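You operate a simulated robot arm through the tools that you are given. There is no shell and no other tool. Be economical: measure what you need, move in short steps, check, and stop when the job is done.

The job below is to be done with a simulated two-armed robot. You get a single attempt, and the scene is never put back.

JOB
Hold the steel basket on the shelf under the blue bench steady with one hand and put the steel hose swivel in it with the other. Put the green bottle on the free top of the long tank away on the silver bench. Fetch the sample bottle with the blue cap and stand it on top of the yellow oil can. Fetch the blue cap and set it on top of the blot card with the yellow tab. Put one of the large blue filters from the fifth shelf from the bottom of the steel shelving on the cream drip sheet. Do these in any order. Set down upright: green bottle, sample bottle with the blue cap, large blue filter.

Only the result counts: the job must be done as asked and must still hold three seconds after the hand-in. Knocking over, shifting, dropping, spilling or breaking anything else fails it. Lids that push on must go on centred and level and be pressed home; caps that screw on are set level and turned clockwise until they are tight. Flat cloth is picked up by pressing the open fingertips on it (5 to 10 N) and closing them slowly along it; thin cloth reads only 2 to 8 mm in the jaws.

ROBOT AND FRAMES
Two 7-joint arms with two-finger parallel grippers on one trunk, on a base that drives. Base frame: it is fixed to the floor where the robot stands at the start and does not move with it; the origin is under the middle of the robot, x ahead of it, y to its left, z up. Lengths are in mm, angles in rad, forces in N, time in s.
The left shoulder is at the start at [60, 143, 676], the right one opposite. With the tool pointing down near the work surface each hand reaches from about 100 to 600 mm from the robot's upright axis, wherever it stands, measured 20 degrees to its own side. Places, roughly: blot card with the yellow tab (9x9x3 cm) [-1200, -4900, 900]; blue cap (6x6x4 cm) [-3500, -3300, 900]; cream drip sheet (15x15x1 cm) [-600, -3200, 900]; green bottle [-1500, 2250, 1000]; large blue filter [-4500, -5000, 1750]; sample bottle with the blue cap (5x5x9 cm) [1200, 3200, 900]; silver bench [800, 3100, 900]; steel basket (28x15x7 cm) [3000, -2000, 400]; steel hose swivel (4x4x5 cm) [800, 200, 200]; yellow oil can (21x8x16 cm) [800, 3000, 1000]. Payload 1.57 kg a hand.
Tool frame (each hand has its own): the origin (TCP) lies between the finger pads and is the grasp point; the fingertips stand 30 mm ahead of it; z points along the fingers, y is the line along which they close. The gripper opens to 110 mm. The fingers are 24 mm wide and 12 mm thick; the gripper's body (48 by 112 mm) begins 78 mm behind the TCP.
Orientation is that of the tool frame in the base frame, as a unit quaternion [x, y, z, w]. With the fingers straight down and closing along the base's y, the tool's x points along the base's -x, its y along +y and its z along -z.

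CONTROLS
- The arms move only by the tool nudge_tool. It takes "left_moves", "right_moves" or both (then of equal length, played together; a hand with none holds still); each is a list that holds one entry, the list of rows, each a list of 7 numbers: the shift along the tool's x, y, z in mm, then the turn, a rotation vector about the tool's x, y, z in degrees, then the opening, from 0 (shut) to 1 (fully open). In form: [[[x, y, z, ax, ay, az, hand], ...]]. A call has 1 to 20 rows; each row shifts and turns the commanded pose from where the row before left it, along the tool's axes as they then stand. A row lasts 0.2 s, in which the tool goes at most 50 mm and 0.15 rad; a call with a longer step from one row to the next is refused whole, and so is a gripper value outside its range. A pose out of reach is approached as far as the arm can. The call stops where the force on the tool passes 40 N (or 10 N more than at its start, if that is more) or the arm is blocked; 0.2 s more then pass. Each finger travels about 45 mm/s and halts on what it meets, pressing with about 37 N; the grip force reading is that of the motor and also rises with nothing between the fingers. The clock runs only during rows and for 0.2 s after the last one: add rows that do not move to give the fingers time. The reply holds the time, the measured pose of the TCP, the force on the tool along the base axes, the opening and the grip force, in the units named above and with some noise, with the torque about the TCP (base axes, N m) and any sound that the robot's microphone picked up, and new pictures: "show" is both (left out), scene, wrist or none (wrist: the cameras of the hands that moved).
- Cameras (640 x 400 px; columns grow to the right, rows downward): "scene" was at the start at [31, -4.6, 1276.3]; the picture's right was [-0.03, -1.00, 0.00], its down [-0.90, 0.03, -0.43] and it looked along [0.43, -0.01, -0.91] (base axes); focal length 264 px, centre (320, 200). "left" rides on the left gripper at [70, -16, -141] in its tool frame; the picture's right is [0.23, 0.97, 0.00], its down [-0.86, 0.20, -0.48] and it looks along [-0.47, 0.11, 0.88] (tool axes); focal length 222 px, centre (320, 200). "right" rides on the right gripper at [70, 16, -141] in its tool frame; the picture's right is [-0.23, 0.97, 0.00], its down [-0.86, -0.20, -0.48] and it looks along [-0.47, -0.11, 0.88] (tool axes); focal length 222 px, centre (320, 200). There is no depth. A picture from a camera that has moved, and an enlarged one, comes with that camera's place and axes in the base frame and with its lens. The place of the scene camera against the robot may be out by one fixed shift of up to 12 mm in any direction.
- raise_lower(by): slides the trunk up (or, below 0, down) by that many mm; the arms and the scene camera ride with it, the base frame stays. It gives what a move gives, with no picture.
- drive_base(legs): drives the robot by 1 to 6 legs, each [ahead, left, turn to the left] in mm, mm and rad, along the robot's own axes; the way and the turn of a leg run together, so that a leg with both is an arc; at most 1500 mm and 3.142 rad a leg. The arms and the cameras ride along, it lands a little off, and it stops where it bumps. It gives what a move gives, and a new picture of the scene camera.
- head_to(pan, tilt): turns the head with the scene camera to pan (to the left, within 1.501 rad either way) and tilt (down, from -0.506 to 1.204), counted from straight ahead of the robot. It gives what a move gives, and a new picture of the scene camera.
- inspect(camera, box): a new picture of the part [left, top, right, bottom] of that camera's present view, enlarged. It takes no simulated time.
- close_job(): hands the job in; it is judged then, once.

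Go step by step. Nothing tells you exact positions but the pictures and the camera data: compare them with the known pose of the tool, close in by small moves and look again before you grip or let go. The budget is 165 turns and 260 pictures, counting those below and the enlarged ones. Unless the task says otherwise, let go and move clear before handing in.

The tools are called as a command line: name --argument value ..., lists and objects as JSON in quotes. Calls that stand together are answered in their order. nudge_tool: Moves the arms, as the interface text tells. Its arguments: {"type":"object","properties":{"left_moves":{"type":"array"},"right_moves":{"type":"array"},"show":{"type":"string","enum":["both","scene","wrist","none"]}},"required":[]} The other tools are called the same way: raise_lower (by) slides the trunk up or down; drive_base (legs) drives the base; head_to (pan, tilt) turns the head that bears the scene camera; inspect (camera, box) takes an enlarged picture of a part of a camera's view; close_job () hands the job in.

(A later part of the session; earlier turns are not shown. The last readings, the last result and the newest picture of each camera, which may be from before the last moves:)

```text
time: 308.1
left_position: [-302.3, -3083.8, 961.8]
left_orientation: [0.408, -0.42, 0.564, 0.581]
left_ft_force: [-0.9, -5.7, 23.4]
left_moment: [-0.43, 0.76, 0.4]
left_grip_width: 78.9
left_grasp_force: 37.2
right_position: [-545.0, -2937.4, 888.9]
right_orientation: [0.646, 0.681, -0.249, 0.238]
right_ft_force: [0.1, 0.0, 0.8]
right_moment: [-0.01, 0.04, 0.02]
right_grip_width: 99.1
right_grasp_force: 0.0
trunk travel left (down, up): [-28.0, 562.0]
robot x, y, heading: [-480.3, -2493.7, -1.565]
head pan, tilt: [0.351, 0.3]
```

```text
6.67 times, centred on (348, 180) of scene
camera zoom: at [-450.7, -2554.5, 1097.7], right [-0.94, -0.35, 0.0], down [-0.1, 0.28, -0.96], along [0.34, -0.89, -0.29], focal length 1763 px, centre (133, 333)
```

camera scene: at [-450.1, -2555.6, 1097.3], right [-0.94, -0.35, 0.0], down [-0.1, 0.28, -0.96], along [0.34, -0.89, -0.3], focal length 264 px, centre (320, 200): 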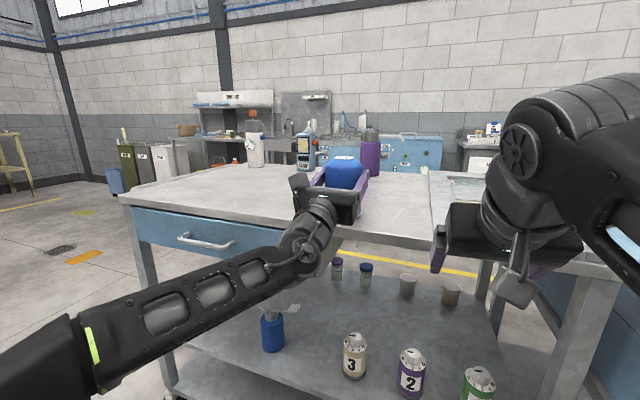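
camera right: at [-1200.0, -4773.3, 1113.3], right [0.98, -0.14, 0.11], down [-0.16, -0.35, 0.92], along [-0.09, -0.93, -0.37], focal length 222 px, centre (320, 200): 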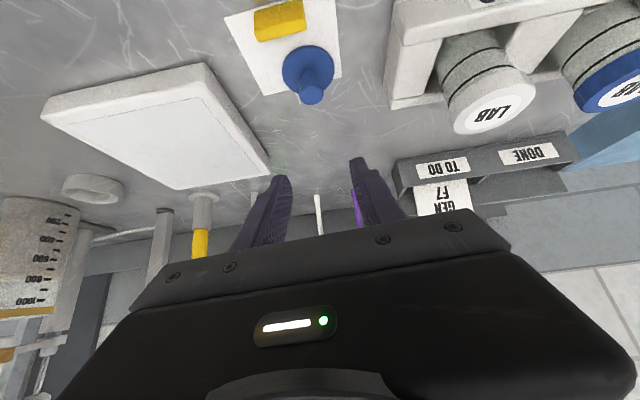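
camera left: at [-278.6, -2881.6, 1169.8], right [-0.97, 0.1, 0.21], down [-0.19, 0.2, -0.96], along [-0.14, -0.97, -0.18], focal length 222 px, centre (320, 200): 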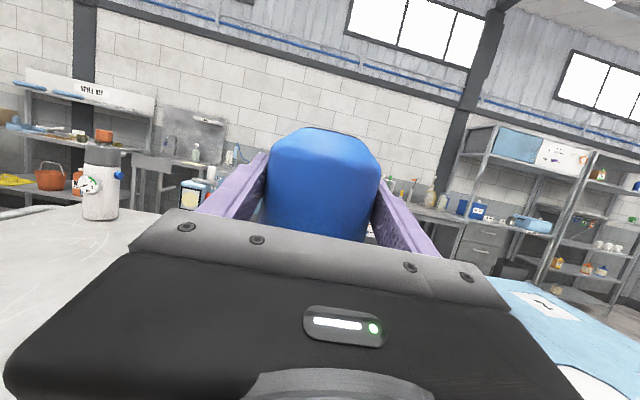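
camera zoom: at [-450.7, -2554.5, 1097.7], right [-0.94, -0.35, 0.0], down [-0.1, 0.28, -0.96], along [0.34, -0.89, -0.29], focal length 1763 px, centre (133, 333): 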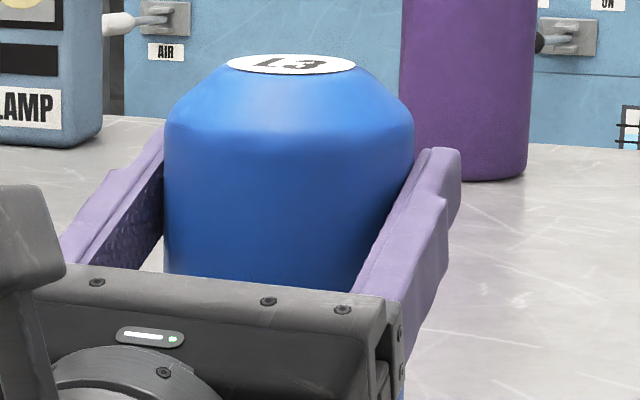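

Contact (27 N) at TCP z 962. I ease up 1 mm, open, and withdraw horizontally.

nudge_tool --left_moves '[[[1, 0, 0.3, 0, 0, 0, 0.5], [0, 0, 0, 0, 0, 0, 0.7], [0, 0, 0, 0, 0, 0, 0.95], [0, 0, 0, 0, 0, 0, 0.95], [5, 0, -9, 0, 0, 0, 0.95], [8, 0, -25, 0, 0, 0, 0.95], [12, 0, -36, 0, 0, 0, 0.95], [12, 0, -38, 0, 0, 0, 0.95], [12, 0, -38, 0, 0, 0, 0.95]]]' --show "both"

```text
time: 310.1
left_position: [-296.1, -2931.9, 960.4]
left_orientation: [0.409, -0.425, 0.561, 0.581]
left_ft_force: [-0.6, -0.3, -0.7]
left_moment: [-0.02, 0.02, 0.0]
left_grip_width: 104.5
left_grasp_force: 0.1
right_position: [-545.7, -2936.8, 888.9]
right_orientation: [0.646, 0.682, -0.249, 0.237]
right_ft_force: [-0.3, -0.5, 0.3]
right_moment: [0.04, 0.0, 0.0]
right_grip_width: 98.8
right_grasp_force: 0.1
trunk travel left (down, up): [-28.0, 562.0]
robot x, y, heading: [-482.8, -2494.4, -1.563]
head pan, tilt: [0.351, 0.3]
camera scene: at [-450.2, -2555.6, 1097.4], right [-0.94, -0.35, 0.0], down [-0.1, 0.28, -0.96], along [0.34, -0.89, -0.3], focal length 264 px, centre (320, 200)
camera left: at [-273.3, -2777.0, 985.2], right [-0.97, 0.1, 0.21], down [-0.19, 0.2, -0.96], along [-0.14, -0.97, -0.18], focal length 222 px, centre (320, 200)
```

scene: 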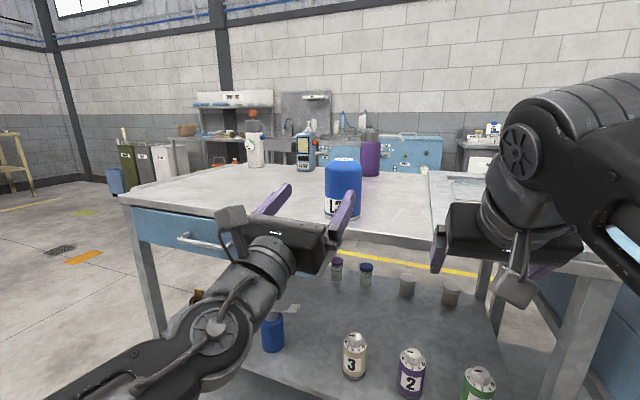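
left: 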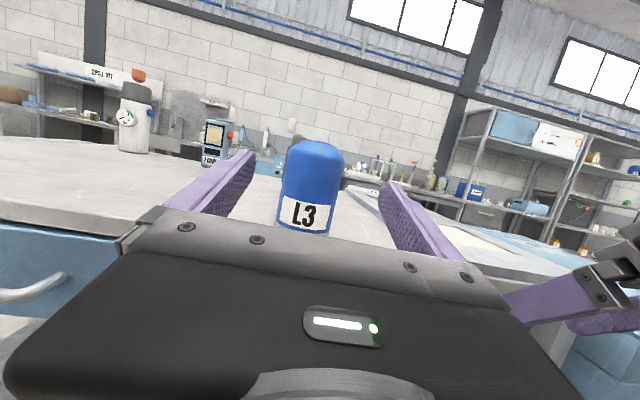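

The filter stands upright at (-302, -3083). I'll raise the trunk and move the right hand behind/above it for a top grasp.

raise_lower --by 300

drive_base --legs '[[70, 244, -0.005]]'

nudge_tool --right_moves '[[[26, 0, 30, 0, 0, 0, 1], [26, 0, 30, 0, 0, 0, 1], [0, 0, 0, 0, 0, 0, 1]]]' --show "wrist"

```text
time: 313.1
left_position: [-294.7, -2931.7, 1260.4]
left_orientation: [0.409, -0.424, 0.562, 0.581]
left_ft_force: [-0.8, 0.2, -0.2]
left_moment: [-0.02, 0.01, -0.01]
left_grip_width: 104.4
left_grasp_force: 0.1
right_position: [-545.2, -2937.8, 1189.9]
right_orientation: [0.646, 0.681, -0.249, 0.236]
right_ft_force: [-0.7, 0.6, -0.7]
right_moment: [0.01, 0.0, 0.0]
right_grip_width: 98.9
right_grasp_force: 0.0
trunk travel left (down, up): [-328.0, 262.0]
robot x, y, heading: [-483.9, -2496.2, -1.564]
head pan, tilt: [0.351, 0.3]
```

```text
time: 314.9
left_position: [-48.6, -3001.6, 1260.9]
left_orientation: [0.408, -0.424, 0.561, 0.582]
left_ft_force: [-0.9, -0.4, 0.4]
left_moment: [0.0, -0.01, 0.0]
left_grip_width: 104.5
left_grasp_force: 0.1
right_position: [-298.3, -3005.8, 1188.6]
right_orientation: [0.646, 0.682, -0.249, 0.237]
right_ft_force: [0.0, 0.9, -0.3]
right_moment: [-0.02, 0.03, -0.02]
right_grip_width: 99.1
right_grasp_force: 0.1
trunk travel left (down, up): [-328.0, 262.0]
robot x, y, heading: [-234.1, -2564.9, -1.569]
head pan, tilt: [0.351, 0.3]
camera scene: at [-201.2, -2624.2, 1397.3], right [-0.94, -0.35, 0.0], down [-0.1, 0.28, -0.96], along [0.33, -0.9, -0.3], focal length 264 px, centre (320, 200)
```

scene: 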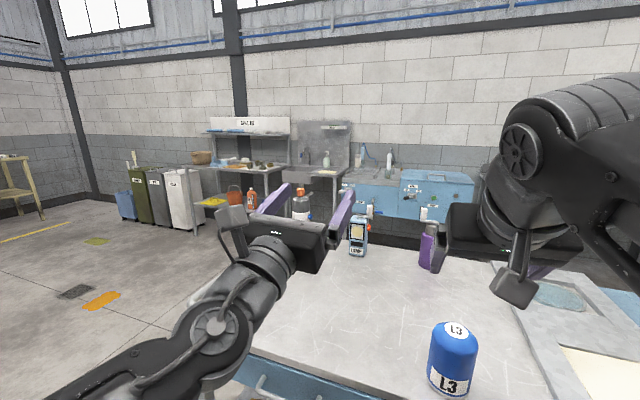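

```text
time: 315.7
left_position: [-49.2, -3002.4, 1259.9]
left_orientation: [0.408, -0.426, 0.56, 0.582]
left_ft_force: [0.7, -0.5, -0.2]
left_moment: [-0.02, 0.0, -0.01]
left_grip_width: 104.6
left_grasp_force: 0.1
right_position: [-301.7, -3004.3, 1110.0]
right_orientation: [0.647, 0.681, -0.249, 0.236]
right_ft_force: [0.0, -0.2, -0.5]
right_moment: [-0.01, -0.04, -0.04]
right_grip_width: 110.0
right_grasp_force: 0.0
trunk travel left (down, up): [-328.0, 262.0]
robot x, y, heading: [-235.5, -2561.2, -1.568]
head pan, tilt: [0.351, 0.3]
camera right: at [-290.0, -2859.9, 1174.3], right [0.98, -0.14, 0.11], down [-0.16, -0.35, 0.92], along [-0.08, -0.93, -0.37], focal length 222 px, centre (320, 200)
```

right: 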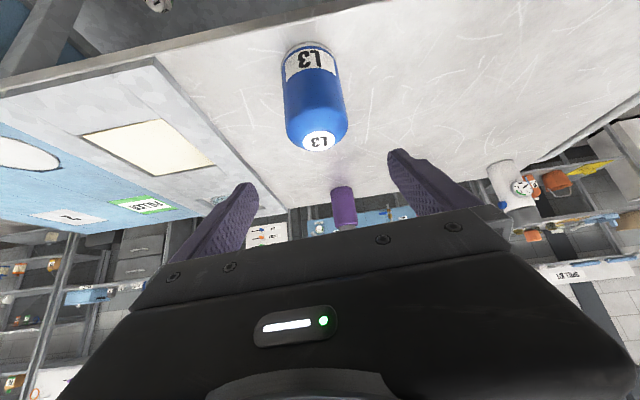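

Filter is aligned in x. I descend along the tool direction to straddle it.

nudge_tool --right_moves '[[[5, 0.3, 36.5, 0, 0, 0, 1], [5, 0.3, 36.5, 0, 0, 0, 1], [5, 0.3, 36.5, 0, 0, 0, 1], [5, 0.3, 30, 0, 0, 0, 1], [0, 0, 0, 0, 0, 0, 1]]]' --show "wrist"

```text
time: 316.9
left_position: [-47.8, -3001.1, 1261.1]
left_orientation: [0.407, -0.425, 0.56, 0.583]
left_ft_force: [-0.6, -0.4, 1.0]
left_moment: [0.01, 0.0, -0.02]
left_grip_width: 104.3
left_grasp_force: 0.1
right_position: [-298.7, -3077.7, 989.6]
right_orientation: [0.647, 0.681, -0.248, 0.237]
right_ft_force: [0.1, -0.3, -0.6]
right_moment: [0.01, 0.01, -0.01]
right_grip_width: 110.1
right_grasp_force: 0.0
trunk travel left (down, up): [-328.0, 262.0]
robot x, y, heading: [-236.0, -2565.2, -1.566]
head pan, tilt: [0.351, 0.3]
camera right: at [-287.9, -2933.3, 1054.0], right [0.98, -0.13, 0.11], down [-0.16, -0.35, 0.92], along [-0.08, -0.93, -0.37], focal length 222 px, centre (320, 200)
```

right: 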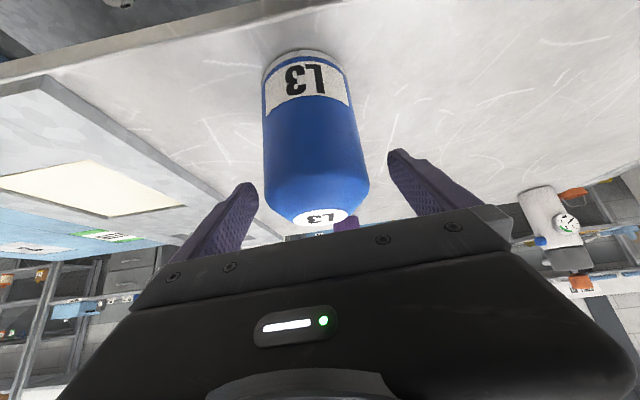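

Fingers straddle the filter. Close.

nudge_tool --right_moves '[[[2.5, 0.2, 3, 0, 0, 0, 1], [0, 0, 0, 0, 0, 0, 0.8], [0, 0, 0, 0, 0, 0, 0.6], [0, 0, 0, 0, 0, 0, 0.5], [0, 0, 0, 0, 0, 0, 0.5], [0, 0, 0, 0, 0, 0, 0.5]]]' --show "none"

nudge_tool --right_moves '[[[-6.5, 0, -7.6, 0, 0, 0, 0.5], [-6.5, 0, -7.6, 0, 0, 0, 0.5], [-19, 0, -23, 0, 0, 0, 0.5], [-19, 0, -23, 0, 0, 0, 0.5], [0, 0, 0, 0, 0, 0, 0.5]]]' --show "wrist"

```text
time: 318.3
left_position: [-49.1, -3001.5, 1260.1]
left_orientation: [0.408, -0.425, 0.561, 0.582]
left_ft_force: [-0.5, -0.4, -0.5]
left_moment: [0.05, -0.01, -0.01]
left_grip_width: 104.4
left_grasp_force: 0.0
right_position: [-299.0, -3078.0, 987.0]
right_orientation: [0.647, 0.68, -0.249, 0.238]
right_ft_force: [1.0, -0.1, -0.1]
right_moment: [0.01, -0.29, 0.01]
right_grip_width: 78.8
right_grasp_force: 37.0
trunk travel left (down, up): [-328.0, 262.0]
robot x, y, heading: [-233.3, -2561.8, -1.572]
head pan, tilt: [0.351, 0.3]
```

```text
time: 319.5
left_position: [-48.6, -3000.5, 1260.7]
left_orientation: [0.408, -0.425, 0.56, 0.582]
left_ft_force: [0.0, 0.4, 0.1]
left_moment: [-0.03, 0.01, -0.01]
left_grip_width: 104.5
left_grasp_force: 0.0
right_position: [-298.4, -3077.8, 1064.4]
right_orientation: [0.646, 0.681, -0.248, 0.237]
right_ft_force: [-1.1, 0.2, -4.7]
right_moment: [0.07, -0.01, -0.04]
right_grip_width: 78.2
right_grasp_force: 37.1
trunk travel left (down, up): [-328.0, 262.0]
robot x, y, heading: [-235.5, -2564.8, -1.567]
head pan, tilt: [0.351, 0.3]
camera right: at [-286.8, -2933.3, 1129.2], right [0.98, -0.14, 0.11], down [-0.16, -0.35, 0.92], along [-0.08, -0.93, -0.37], focal length 222 px, centre (320, 200)
```

right: 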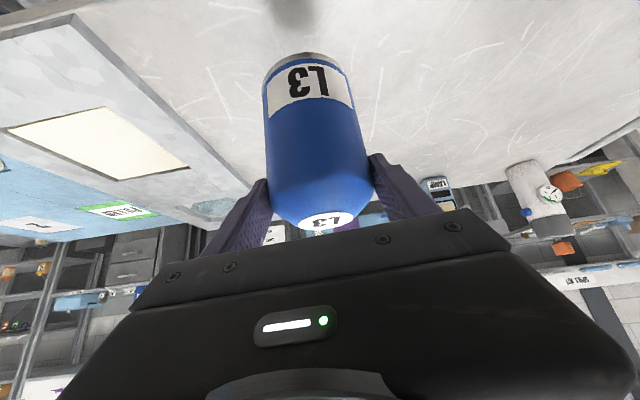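

Held upright with its base 90 mm below the grasp point. The drip sheet measures about (-610, -3168). I side-step right along the cart and look.

drive_base --legs '[[40, -308, 0]]'

nudge_tool --right_moves '[[[0, 0, 0, 0, 0, 0, 0.5]]]' --show "wrist"

head_to --pan -0.1 --tilt 0.85

```text
time: 321.6
left_position: [-351.3, -3042.3, 1261.2]
left_orientation: [0.408, -0.425, 0.561, 0.582]
left_ft_force: [-0.1, -0.3, -0.3]
left_moment: [-0.04, 0.0, 0.02]
left_grip_width: 104.6
left_grasp_force: 0.0
right_position: [-600.8, -3119.5, 1064.2]
right_orientation: [0.646, 0.682, -0.248, 0.238]
right_ft_force: [-0.3, -0.8, -5.1]
right_moment: [0.04, 0.01, -0.01]
right_grip_width: 78.2
right_grasp_force: 36.7
trunk travel left (down, up): [-328.0, 262.0]
robot x, y, heading: [-536.9, -2606.5, -1.567]
head pan, tilt: [0.351, 0.3]
camera scene: at [-505.8, -2666.0, 1397.4], right [-0.94, -0.35, 0.0], down [-0.1, 0.28, -0.96], along [0.33, -0.9, -0.3], focal length 264 px, centre (320, 200)
```

scene: 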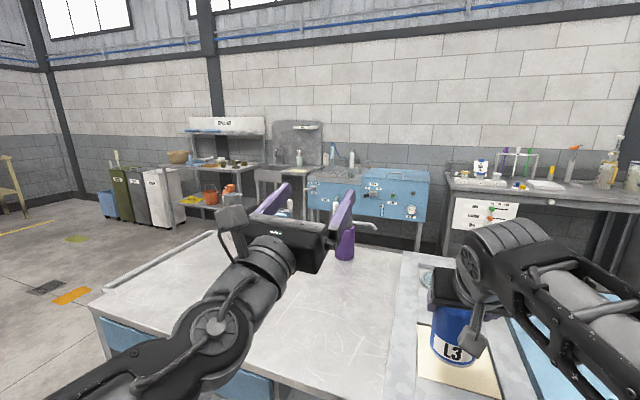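

```text
time: 322.0
left_position: [-351.1, -3041.8, 1260.8]
left_orientation: [0.408, -0.425, 0.561, 0.582]
left_ft_force: [0.4, -0.1, 0.2]
left_moment: [0.0, 0.03, 0.01]
left_grip_width: 104.8
left_grasp_force: 0.1
right_position: [-601.4, -3120.1, 1064.1]
right_orientation: [0.646, 0.681, -0.249, 0.237]
right_ft_force: [0.1, -0.1, -3.4]
right_moment: [0.04, -0.02, 0.0]
right_grip_width: 78.4
right_grasp_force: 37.2
trunk travel left (down, up): [-328.0, 262.0]
robot x, y, heading: [-536.1, -2605.3, -1.561]
head pan, tilt: [0.351, 0.3]
camera right: at [-590.1, -2974.9, 1128.8], right [0.98, -0.13, 0.11], down [-0.16, -0.35, 0.92], along [-0.08, -0.93, -0.37], focal length 222 px, centre (320, 200)
```

right: 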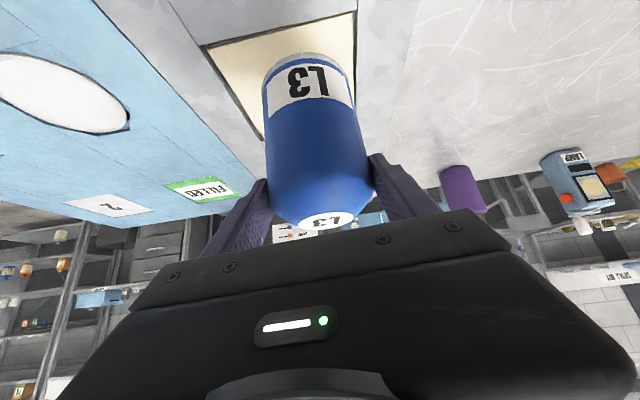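

```text
time: 322.9
left_position: [-350.8, -3041.7, 1261.0]
left_orientation: [0.408, -0.425, 0.561, 0.582]
left_ft_force: [-0.1, 0.0, -0.2]
left_moment: [-0.03, -0.02, -0.01]
left_grip_width: 104.8
left_grasp_force: 0.1
right_position: [-601.0, -3119.0, 1065.3]
right_orientation: [0.646, 0.681, -0.249, 0.236]
right_ft_force: [-0.2, -0.1, -4.4]
right_moment: [0.02, 0.02, 0.02]
right_grip_width: 78.2
right_grasp_force: 37.0
trunk travel left (down, up): [-328.0, 262.0]
robot x, y, heading: [-537.9, -2606.9, -1.562]
head pan, tilt: [-0.099, 0.85]
camera scene: at [-545.1, -2656.3, 1349.0], right [-1.0, 0.09, 0.0], down [0.07, 0.75, -0.66], along [-0.06, -0.66, -0.75], focal length 264 px, centre (320, 200)
```

scene: 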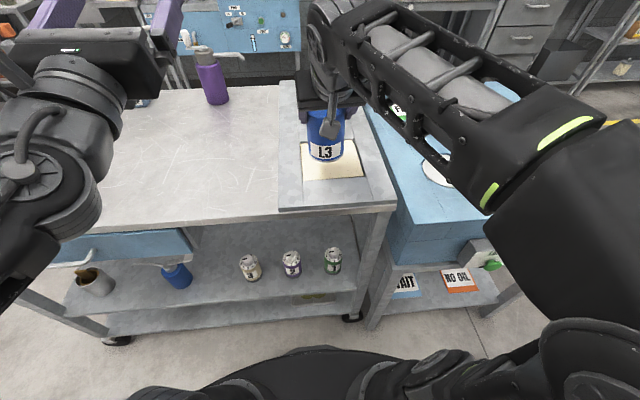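

The sheet centre comes out near (-620, -3193) at z≈888. I move the filter over it and down to just above.

nudge_tool --right_moves '[[[-4.3, -6.2, 30, 0, 0, 0, 0.5], [-4.3, -6.2, 30, 0, 0, 0, 0.5], [-4.3, -6.2, 30, 0, 0, 0, 0.5], [0, 0, 0, 0, 0, 0, 0.5]]]' --show "both"

```text
time: 323.9
left_position: [-350.9, -3044.4, 1260.7]
left_orientation: [0.408, -0.425, 0.561, 0.582]
left_ft_force: [-0.2, 0.1, 0.9]
left_moment: [0.02, 0.03, -0.02]
left_grip_width: 104.6
left_grasp_force: 0.0
right_position: [-619.5, -3187.8, 1004.3]
right_orientation: [0.647, 0.681, -0.25, 0.237]
right_ft_force: [-0.2, 0.3, -4.7]
right_moment: [0.05, 0.01, 0.02]
right_grip_width: 78.1
right_grasp_force: 37.4
trunk travel left (down, up): [-328.0, 262.0]
robot x, y, heading: [-538.4, -2601.1, -1.566]
head pan, tilt: [-0.099, 0.85]
camera scene: at [-545.1, -2656.3, 1349.0], right [-1.0, 0.1, 0.0], down [0.07, 0.75, -0.66], along [-0.06, -0.66, -0.75], focal length 264 px, centre (320, 200)
camera right: at [-607.9, -3043.3, 1069.0], right [0.98, -0.13, 0.11], down [-0.15, -0.35, 0.92], along [-0.08, -0.93, -0.37], focal length 222 px, centre (320, 200)
```

scene: 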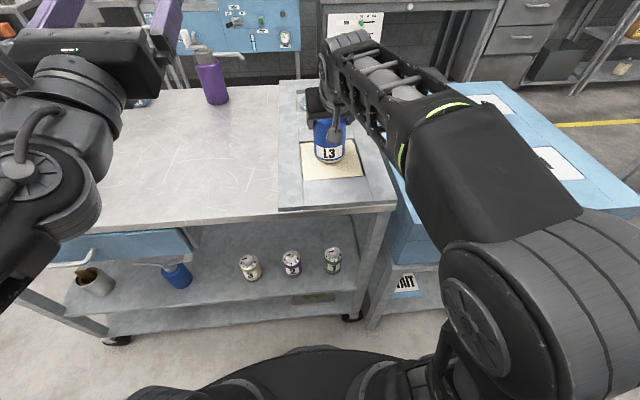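
right: 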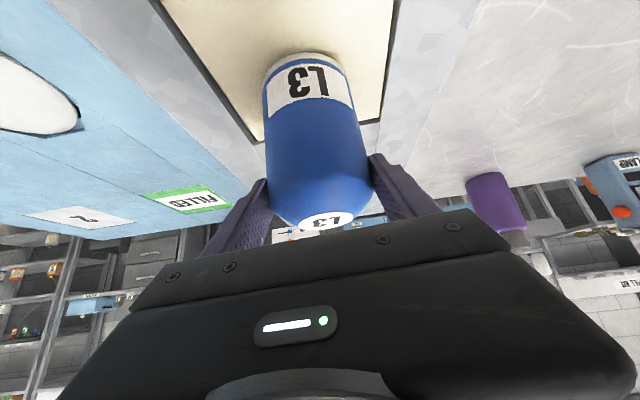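

nudge_tool --right_moves '[[[3.9, 0.2, 4.6, 0, 0, 0, 0.5], [3.9, 0.2, 4.6, 0, 0, 0, 0.5], [2.6, 0.1, 3.1, 0, 0, 0, 0.5], [1.9, 0.1, 2.3, 0, 0, 0, 0.5], [0, 0, 0, 0, 0, 0, 0.5]]]' --show "none"

nudge_tool --right_moves '[[[1.3, 0, 1.5, 0, 0, 0, 0.5], [1.3, 0, 1.5, 0, 0, 0, 0.5], [1.3, 0, 1.5, 0, 0, 0, 0.5], [0, 0, 0, 0, 0, 0, 0.5]]]' --show "scene"

```text
time: 325.1
left_position: [-350.5, -3043.2, 1262.1]
left_orientation: [0.408, -0.425, 0.56, 0.582]
left_ft_force: [0.9, 0.5, 0.0]
left_moment: [-0.02, 0.02, 0.02]
left_grip_width: 104.4
left_grasp_force: 0.0
right_position: [-618.0, -3186.8, 985.2]
right_orientation: [0.647, 0.681, -0.249, 0.237]
right_ft_force: [2.1, 2.1, 8.7]
right_moment: [-0.01, -0.72, 0.05]
right_grip_width: 77.8
right_grasp_force: 37.1
trunk travel left (down, up): [-328.0, 262.0]
robot x, y, heading: [-536.5, -2603.5, -1.562]
head pan, tilt: [-0.099, 0.85]
```

```text
time: 326.1
left_position: [-351.4, -3040.1, 1261.8]
left_orientation: [0.407, -0.425, 0.561, 0.583]
left_ft_force: [0.6, -0.3, -0.9]
left_moment: [-0.03, 0.01, -0.04]
left_grip_width: 104.6
left_grasp_force: 0.1
right_position: [-618.8, -3186.8, 983.1]
right_orientation: [0.645, 0.68, -0.251, 0.24]
right_ft_force: [2.7, 0.2, 29.2]
right_moment: [-0.16, -1.35, 0.03]
right_grip_width: 78.2
right_grasp_force: 36.7
trunk travel left (down, up): [-328.0, 262.0]
robot x, y, heading: [-540.4, -2608.2, -1.566]
head pan, tilt: [-0.099, 0.85]
camera scene: at [-544.7, -2653.5, 1349.3], right [-1.0, 0.1, 0.0], down [0.07, 0.75, -0.66], along [-0.06, -0.66, -0.75], focal length 264 px, centre (320, 200)
```

scene: 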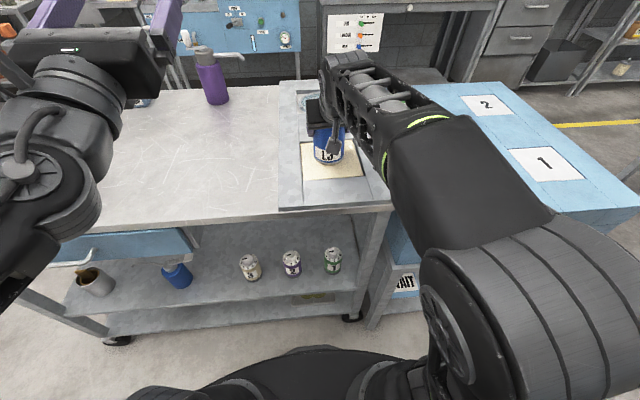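

Contact at TCP z≈985. I ease up 2 mm, open, and retreat along the fingers.

nudge_tool --right_moves '[[[-1.3, 0, -1.5, 0, 0, 0, 0.5], [0, 0, 0, 0, 0, 0, 0.7], [0, 0, 0, 0, 0, 0, 1], [0, 0, 0, 0, 0, 0, 1], [0, 0, -15, 0, 0, 0, 1], [0, 0, -30, 0, 0, 0, 1], [0, 0, -40, 0, 0, 0, 1], [0, 0, -40, 0, 0, 0, 1]]]' --show "both"

inspect --camera "scene" --box '[270, 100, 398, 180]'

```text
time: 327.9
left_position: [-350.0, -3042.0, 1261.8]
left_orientation: [0.408, -0.425, 0.561, 0.582]
left_ft_force: [-0.3, -0.9, 0.0]
left_moment: [-0.01, -0.02, -0.01]
left_grip_width: 104.4
left_grasp_force: 0.0
right_position: [-619.8, -3108.1, 1078.9]
right_orientation: [0.646, 0.681, -0.249, 0.237]
right_ft_force: [0.9, 0.5, 0.1]
right_moment: [0.01, 0.02, -0.03]
right_grip_width: 110.0
right_grasp_force: 0.0
trunk travel left (down, up): [-328.0, 262.0]
robot x, y, heading: [-536.2, -2604.9, -1.567]
head pan, tilt: [-0.099, 0.85]
camera scene: at [-545.1, -2655.6, 1349.0], right [-1.0, 0.09, 0.0], down [0.07, 0.75, -0.66], along [-0.06, -0.66, -0.75], focal length 264 px, centre (320, 200)
camera right: at [-608.0, -2962.8, 1143.6], right [0.98, -0.14, 0.11], down [-0.16, -0.35, 0.92], along [-0.08, -0.93, -0.37], focal length 222 px, centre (320, 200)
```

scene: 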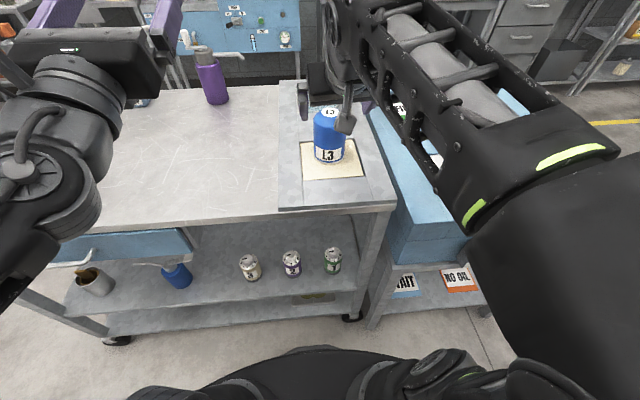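
right: 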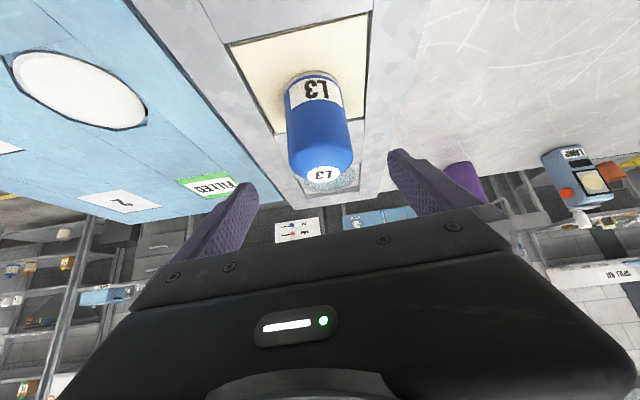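

```text
5.00 times, centred on (334, 140) of scene
camera zoom: at [-545.1, -2655.6, 1349.0], right [-1.0, 0.09, 0.0], down [0.07, 0.75, -0.66], along [-0.06, -0.66, -0.75], focal length 1322 px, centre (250, 500)
```

zoom: 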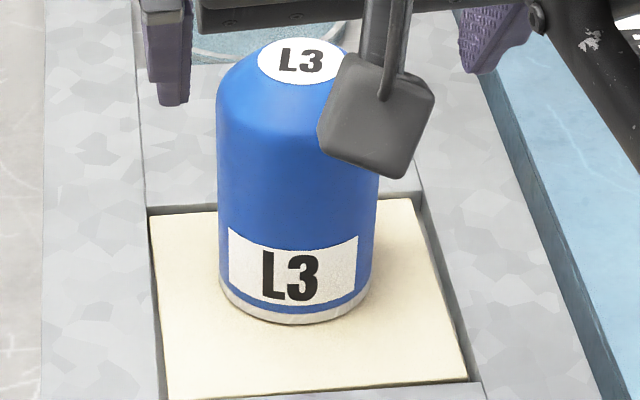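

The filter stands upright on the drip sheet. Now to the truck interior for the bottles: I reverse north out of the corridor and turn to face the truck.

drive_base --legs '[[-100, 0, 0], [0, 650, 0], [-1500, 0, 0], [-300, 0, 0], [0, 0, 1.571], [0, 0, 1.571]]'

head_to --pan 0 --tilt 0.2

```text
time: 348.8
left_position: [-66.7, -262.6, 1262.2]
left_orientation: [0.422, 0.411, 0.578, -0.565]
left_ft_force: [-0.4, -0.4, 0.4]
left_moment: [-0.02, 0.01, -0.03]
left_grip_width: 104.5
left_grasp_force: 0.2
right_position: [200.2, -192.9, 1078.6]
right_orientation: [0.686, -0.641, -0.239, -0.247]
right_ft_force: [-0.1, 0.4, 0.0]
right_moment: [-0.01, -0.03, 0.0]
right_grip_width: 110.2
right_grasp_force: 0.2
trunk travel left (down, up): [-328.0, 262.0]
robot x, y, heading: [124.4, -701.1, 1.585]
head pan, tilt: [-0.099, 0.85]
camera scene: at [131.7, -652.6, 1349.0], right [1.0, -0.08, 0.0], down [-0.06, -0.75, -0.66], along [0.05, 0.66, -0.75], focal length 264 px, centre (320, 200)
```

scene: 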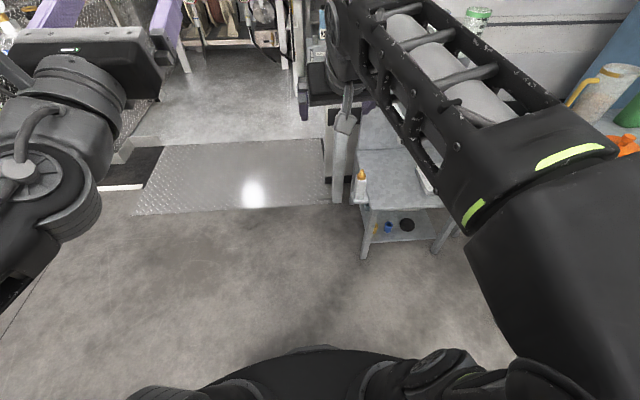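

```text
time: 349.8
left_position: [-68.0, -264.2, 1260.7]
left_orientation: [0.422, 0.411, 0.577, -0.565]
left_ft_force: [0.1, 0.2, -0.1]
left_moment: [0.02, -0.03, 0.03]
left_grip_width: 104.2
left_grasp_force: 0.1
right_position: [200.0, -193.2, 1078.8]
right_orientation: [0.685, -0.642, -0.239, -0.248]
right_ft_force: [0.1, 1.1, -0.3]
right_moment: [-0.01, 0.01, -0.01]
right_grip_width: 110.0
right_grasp_force: 0.0
trunk travel left (down, up): [-328.0, 262.0]
robot x, y, heading: [126.3, -695.1, 1.584]
head pan, tilt: [0.0, 0.201]
camera scene: at [123.7, -637.3, 1406.6], right [1.0, 0.02, 0.0], down [0.0, -0.2, -0.98], along [-0.02, 0.98, -0.2], focal length 264 px, centre (320, 200)
```

scene: 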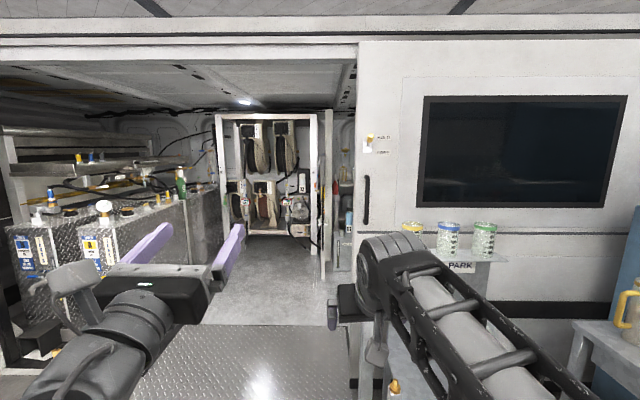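

I can see the truck interior; the green bottle is on the tank at left, about (-1480, 2250). I drive in over the plate and look around.

drive_base --legs '[[0, 450, -0.014], [1450, 0, 0]]'

head_to --pan 0.8 --tilt 0.4

head_to --pan -0.5 --tilt 0.35

```text
time: 359.4
left_position: [-539.9, 1179.8, 1262.2]
left_orientation: [0.423, 0.411, 0.579, -0.564]
left_ft_force: [0.4, 0.1, -1.1]
left_moment: [-0.03, -0.01, -0.01]
left_grip_width: 104.4
left_grasp_force: 0.1
right_position: [-273.7, 1247.5, 1080.1]
right_orientation: [0.685, -0.643, -0.238, -0.248]
right_ft_force: [0.2, -1.2, -0.2]
right_moment: [0.01, 0.01, -0.01]
right_grip_width: 110.0
right_grasp_force: 0.1
trunk travel left (down, up): [-328.0, 262.0]
robot x, y, heading: [-348.9, 747.0, 1.582]
head pan, tilt: [0.0, 0.201]
camera scene: at [-350.7, 805.0, 1408.7], right [1.0, 0.01, 0.0], down [0.0, -0.2, -0.98], along [-0.01, 0.98, -0.2], focal length 264 px, centre (320, 200)
```

scene: 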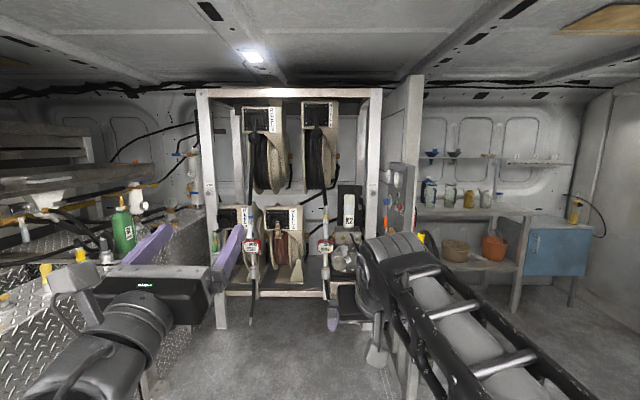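

```text
time: 360.5
left_position: [-539.6, 1179.6, 1261.2]
left_orientation: [0.424, 0.411, 0.579, -0.563]
left_ft_force: [-0.5, 0.5, 0.0]
left_moment: [0.0, 0.0, 0.03]
left_grip_width: 104.3
left_grasp_force: 0.1
right_position: [-273.3, 1248.2, 1080.2]
right_orientation: [0.684, -0.643, -0.238, -0.248]
right_ft_force: [0.1, 0.8, -0.1]
right_moment: [0.0, 0.03, -0.02]
right_grip_width: 110.0
right_grasp_force: 0.1
trunk travel left (down, up): [-328.0, 262.0]
robot x, y, heading: [-352.3, 742.2, 1.584]
head pan, tilt: [0.799, 0.4]
camera scene: at [-416.6, 775.3, 1390.1], right [0.69, 0.73, 0.0], down [0.28, -0.27, -0.92], along [-0.67, 0.63, -0.39], focal length 264 px, centre (320, 200)
```

scene: 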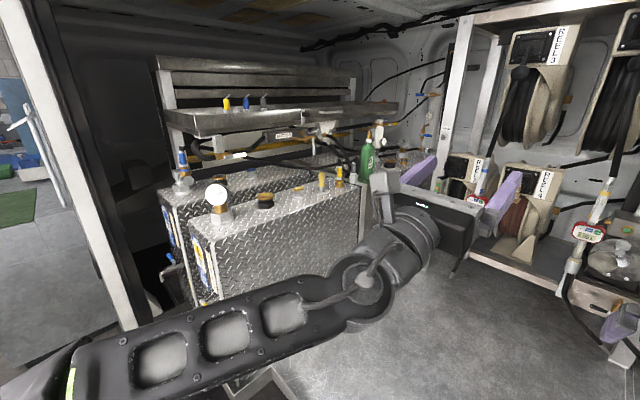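

```text
time: 362.0
left_position: [-541.2, 1178.8, 1261.4]
left_orientation: [0.423, 0.41, 0.579, -0.563]
left_ft_force: [-0.2, -0.4, -0.3]
left_moment: [-0.01, -0.03, 0.01]
left_grip_width: 104.5
left_grasp_force: 0.0
right_position: [-273.8, 1249.0, 1079.1]
right_orientation: [0.685, -0.643, -0.238, -0.248]
right_ft_force: [0.7, 0.4, -0.5]
right_moment: [0.01, -0.01, 0.02]
right_grip_width: 110.0
right_grasp_force: 0.1
trunk travel left (down, up): [-328.0, 262.0]
robot x, y, heading: [-348.8, 744.2, 1.58]
head pan, tilt: [-0.499, 0.351]
camera scene: at [-306.0, 794.1, 1394.7], right [0.89, -0.47, 0.0], down [-0.16, -0.3, -0.94], along [0.44, 0.83, -0.34], focal length 264 px, centre (320, 200)
```

scene: 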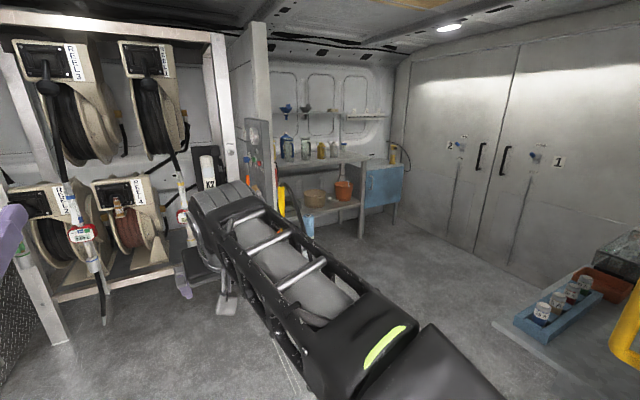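

The green bottle stands at the end of the tank row, roughly (-1435, 2170). I'll drive further in and turn toward it for a clear look.

drive_base --legs '[[650, 100, 0], [0, 0, 0.8]]'

head_to --pan -0.1 --tilt 0.45

nudge_tool --left_moves '[[[0, 0, 0, 0, 0, 0, 1]]]' --show "wrist"

```text
time: 367.7
left_position: [-907.1, 1619.4, 1261.1]
left_orientation: [-0.23, -0.543, -0.313, 0.744]
left_ft_force: [-0.4, 0.9, 0.0]
left_moment: [0.02, 0.02, 0.02]
left_grip_width: 104.4
left_grasp_force: 0.1
right_position: [-770.3, 1859.1, 1078.6]
right_orientation: [0.881, -0.325, -0.315, -0.135]
right_ft_force: [-0.9, 0.2, -0.4]
right_moment: [0.01, 0.01, 0.02]
right_grip_width: 109.9
right_grasp_force: 0.1
trunk travel left (down, up): [-328.0, 262.0]
robot x, y, heading: [-461.8, 1448.3, 2.387]
head pan, tilt: [-0.499, 0.351]
camera scene: at [-468.4, 1518.8, 1392.8], right [0.95, 0.31, 0.0], down [0.11, -0.33, -0.94], along [-0.29, 0.89, -0.34], focal length 264 px, centre (320, 200)
```

scene: 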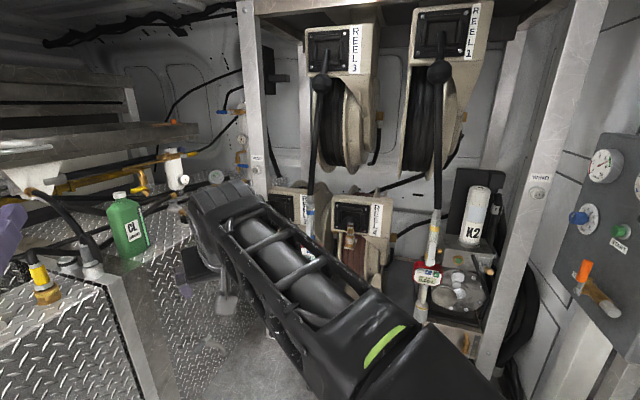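

```text
time: 368.6
left_position: [-906.3, 1619.3, 1261.1]
left_orientation: [-0.229, -0.544, -0.312, 0.745]
left_ft_force: [-0.3, -0.3, -0.1]
left_moment: [-0.01, 0.0, 0.03]
left_grip_width: 104.4
left_grasp_force: 0.1
right_position: [-771.3, 1859.2, 1078.5]
right_orientation: [0.881, -0.325, -0.315, -0.134]
right_ft_force: [0.5, -0.1, -0.6]
right_moment: [-0.01, -0.02, -0.06]
right_grip_width: 109.7
right_grasp_force: 0.1
trunk travel left (down, up): [-328.0, 262.0]
robot x, y, heading: [-463.2, 1454.7, 2.383]
head pan, tilt: [-0.099, 0.45]
camera scene: at [-499.8, 1500.1, 1383.5], right [0.75, 0.66, 0.0], down [0.29, -0.33, -0.9], along [-0.59, 0.68, -0.44], focal length 264 px, centre (320, 200)
```

scene: 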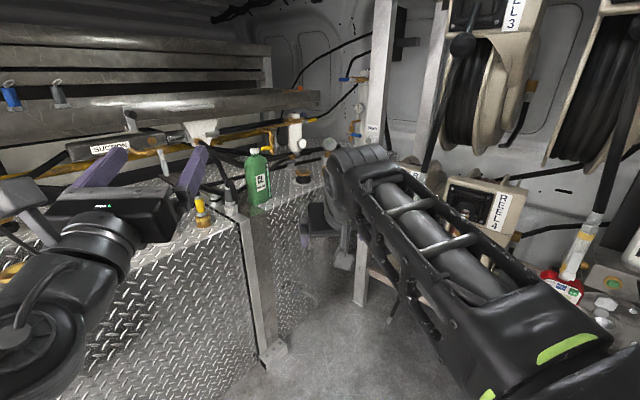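

```text
time: 369.0
left_position: [-906.9, 1619.4, 1261.2]
left_orientation: [-0.229, -0.544, -0.312, 0.744]
left_ft_force: [1.1, -0.2, 0.3]
left_moment: [0.04, -0.01, 0.0]
left_grip_width: 109.8
left_grasp_force: 0.0
right_position: [-770.8, 1857.6, 1078.5]
right_orientation: [0.881, -0.325, -0.316, -0.135]
right_ft_force: [0.4, 0.4, -0.2]
right_moment: [0.01, -0.04, 0.01]
right_grip_width: 109.7
right_grasp_force: 0.1
trunk travel left (down, up): [-328.0, 262.0]
robot x, y, heading: [-461.2, 1449.8, 2.389]
head pan, tilt: [-0.099, 0.45]
camera left: at [-809.2, 1496.1, 1284.8], right [0.74, 0.63, 0.21], down [0.28, 0.0, -0.96], along [-0.61, 0.77, -0.18], focal length 222 px, centre (320, 200)
```

left: 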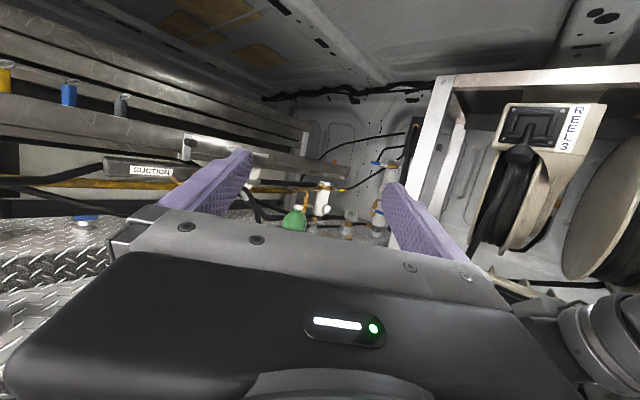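

inspect --camera "scene" --box '[180, 120, 340, 220]'

```text
4.00 times, centred on (260, 170) of scene
camera zoom: at [-499.9, 1499.9, 1383.5], right [0.75, 0.66, 0.0], down [0.29, -0.33, -0.9], along [-0.59, 0.68, -0.44], focal length 1058 px, centre (560, 320)
```

zoom: 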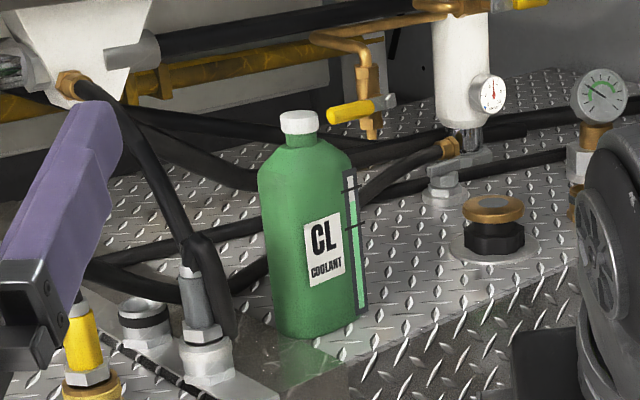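

The bottle is a green coolant bottle near the tank's front edge, ~270 mm tall. I'll turn slightly toward it and lower the trunk so the left hand looks at it level.

raise_lower --by -240

drive_base --legs '[[150, 0, 0.12]]'

nudge_tool --left_moves '[[[0, 0, 0, 0, 0, 0, 1]]]' --show "wrist"

```text
time: 371.5
left_position: [-906.4, 1619.2, 1019.9]
left_orientation: [-0.23, -0.544, -0.313, 0.744]
left_ft_force: [-0.1, 0.0, 0.2]
left_moment: [0.02, -0.01, 0.02]
left_grip_width: 109.8
left_grasp_force: 0.1
right_position: [-770.4, 1859.1, 837.8]
right_orientation: [0.881, -0.325, -0.316, -0.134]
right_ft_force: [0.9, 0.6, 0.1]
right_moment: [-0.01, 0.02, 0.04]
right_grip_width: 109.9
right_grasp_force: 0.0
trunk travel left (down, up): [-88.0, 502.0]
robot x, y, heading: [-463.8, 1454.0, 2.382]
head pan, tilt: [-0.099, 0.45]
```

```text
time: 372.9
left_position: [-1040.6, 1656.8, 1020.1]
left_orientation: [-0.194, -0.555, -0.265, 0.764]
left_ft_force: [0.5, 0.1, -0.5]
left_moment: [-0.01, 0.0, -0.01]
left_grip_width: 110.2
left_grasp_force: 0.1
right_position: [-934.5, 1911.8, 838.1]
right_orientation: [0.9, -0.268, -0.323, -0.115]
right_ft_force: [0.0, -0.6, -0.2]
right_moment: [0.04, 0.01, 0.01]
right_grip_width: 109.9
right_grasp_force: 0.1
trunk travel left (down, up): [-88.0, 502.0]
robot x, y, heading: [-575.2, 1549.3, 2.513]
head pan, tilt: [-0.099, 0.45]
camera scene: at [-621.7, 1588.7, 1143.4], right [0.66, 0.75, 0.0], down [0.33, -0.29, -0.9], along [-0.67, 0.6, -0.44], focal length 264 px, centre (320, 200)
```

scene: 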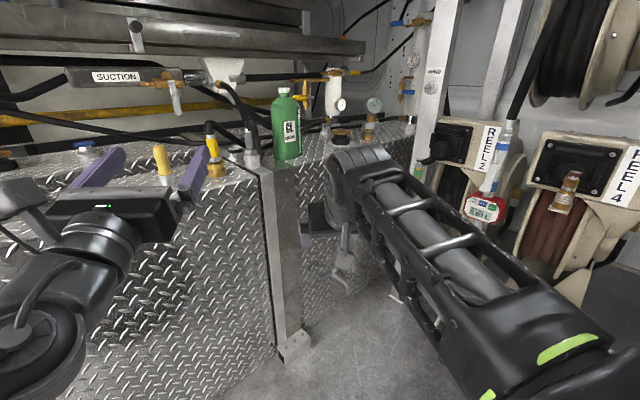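

```text
time: 373.3
left_position: [-1041.2, 1656.6, 1021.2]
left_orientation: [-0.194, -0.556, -0.265, 0.763]
left_ft_force: [0.6, -0.2, -0.6]
left_moment: [0.01, -0.01, 0.02]
left_grip_width: 109.9
left_grasp_force: 0.1
right_position: [-935.9, 1911.1, 838.7]
right_orientation: [0.9, -0.268, -0.324, -0.115]
right_ft_force: [0.3, -1.0, 0.0]
right_moment: [0.03, 0.03, 0.0]
right_grip_width: 109.9
right_grasp_force: 0.0
trunk travel left (down, up): [-88.0, 502.0]
robot x, y, heading: [-576.7, 1551.6, 2.513]
head pan, tilt: [-0.099, 0.45]
camera left: at [-927.9, 1546.4, 1044.7], right [0.66, 0.72, 0.22], down [0.28, 0.03, -0.96], along [-0.7, 0.69, -0.18], focal length 222 px, centre (320, 200)
```

left: 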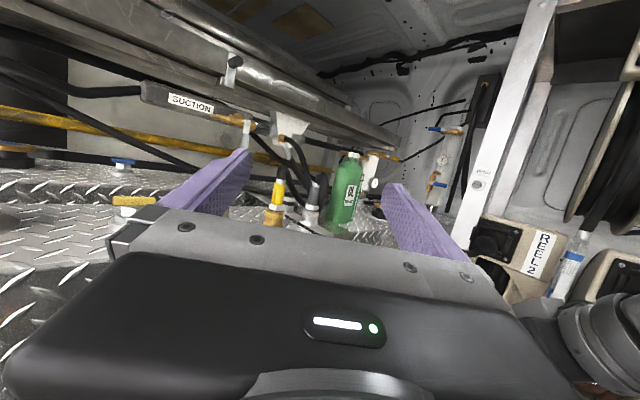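

inspect --camera "left" --box '[256, 130, 416, 230]'

inspect --camera "scene" --box '[224, 70, 352, 150]'

```text
4.00 times, centred on (336, 180) of left
camera zoom: at [-927.9, 1546.4, 1044.7], right [0.66, 0.72, 0.22], down [0.28, 0.03, -0.96], along [-0.7, 0.69, -0.18], focal length 888 px, centre (256, 280)
```

zoom: 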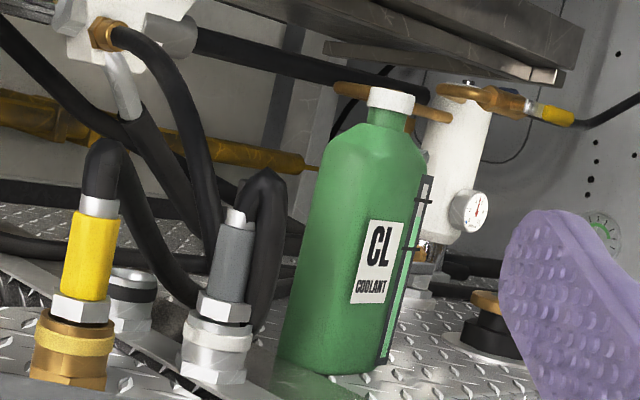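

```text
5.00 times, centred on (288, 110) of scene
camera zoom: at [-621.8, 1588.7, 1143.4], right [0.66, 0.75, 0.0], down [0.33, -0.29, -0.9], along [-0.67, 0.6, -0.44], focal length 1322 px, centre (480, 650)
```

zoom: 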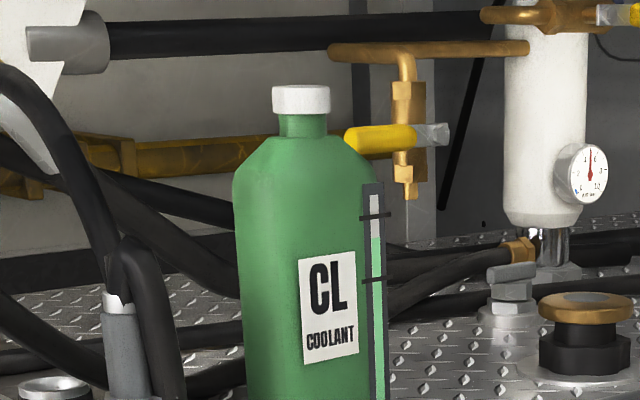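

I'll grip the bottle by its cap/neck (about z 1075) with the left hand, letting it hang upright. First I pull the right hand in, then drive closer.

nudge_tool --right_moves '[[[3.6, 0, -42, 0, 0, 0, 1], [3.6, 0, -42, 0, 0, 0, 1], [3.6, 0, -42, 0, 0, 0, 1], [3.6, 0, -42, 0, 0, 0, 1], [3.6, 0, -42, 0, 0, 0, 1]]]' --left_moves '[[[16, 0, 5, 0, 0, 0, 0.8], [16, 0, 5, 0, 0, 0, 0.8], [16, 0, 5, 0, 0, 0, 0.8], [0, 0, 0, 0, 0, 0, 0.8], [0, 0, 0, 0, 0, 0, 0.8]]]' --show "none"

drive_base --legs '[[300, -168, 0]]'

inspect --camera "left" --box '[160, 50, 480, 250]'

```text
time: 374.5
left_position: [-1040.1, 1657.3, 1068.8]
left_orientation: [-0.193, -0.557, -0.264, 0.763]
left_ft_force: [-0.2, 0.1, -0.1]
left_moment: [-0.03, 0.01, 0.01]
left_grip_width: 88.0
left_grasp_force: 0.0
right_position: [-851.1, 1849.4, 942.5]
right_orientation: [0.9, -0.269, -0.324, -0.115]
right_ft_force: [-0.2, 0.6, -0.4]
right_moment: [0.0, 0.03, 0.01]
right_grip_width: 110.0
right_grasp_force: 0.0
right hand out of reach, approached as far as the arm can: row 4, 5
trunk travel left (down, up): [-88.0, 502.0]
robot x, y, heading: [-579.3, 1549.2, 2.516]
head pan, tilt: [-0.099, 0.45]
```

```text
time: 376.7
left_position: [-1181.7, 1969.5, 1071.9]
left_orientation: [-0.197, -0.555, -0.269, 0.762]
left_ft_force: [0.3, 0.0, 0.9]
left_moment: [-0.01, 0.02, 0.0]
left_grip_width: 88.0
left_grasp_force: 0.0
right_position: [-990.0, 2162.8, 943.1]
right_orientation: [0.899, -0.271, -0.324, -0.116]
right_ft_force: [-0.6, 0.4, 0.2]
right_moment: [0.0, 0.03, 0.02]
right_grip_width: 110.2
right_grasp_force: 0.0
trunk travel left (down, up): [-88.0, 502.0]
robot x, y, heading: [-717.3, 1860.7, 2.511]
head pan, tilt: [-0.099, 0.45]
camera scene: at [-763.4, 1899.3, 1143.5], right [0.67, 0.74, 0.0], down [0.32, -0.29, -0.9], along [-0.67, 0.6, -0.44], focal length 264 px, centre (320, 200)
```

scene: 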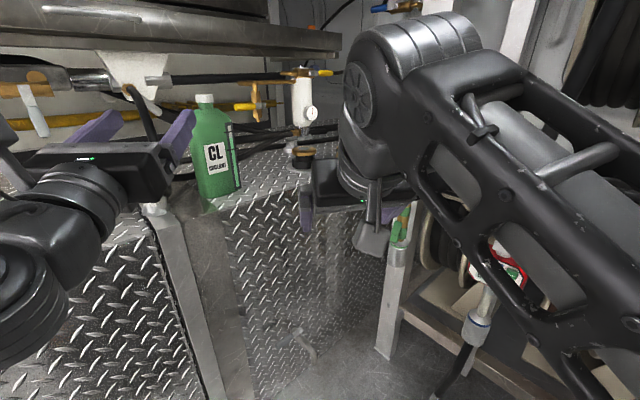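

```text
2.00 times, centred on (320, 150) of left
camera zoom: at [-1070.1, 1859.3, 1094.5], right [0.66, 0.72, 0.21], down [0.28, 0.03, -0.96], along [-0.69, 0.7, -0.18], focal length 444 px, centre (320, 300)
```

zoom: 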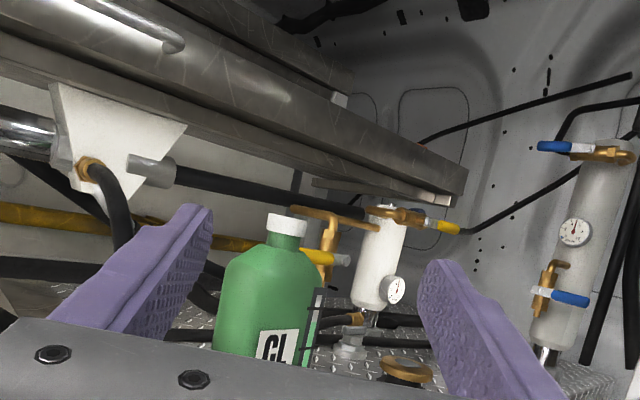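

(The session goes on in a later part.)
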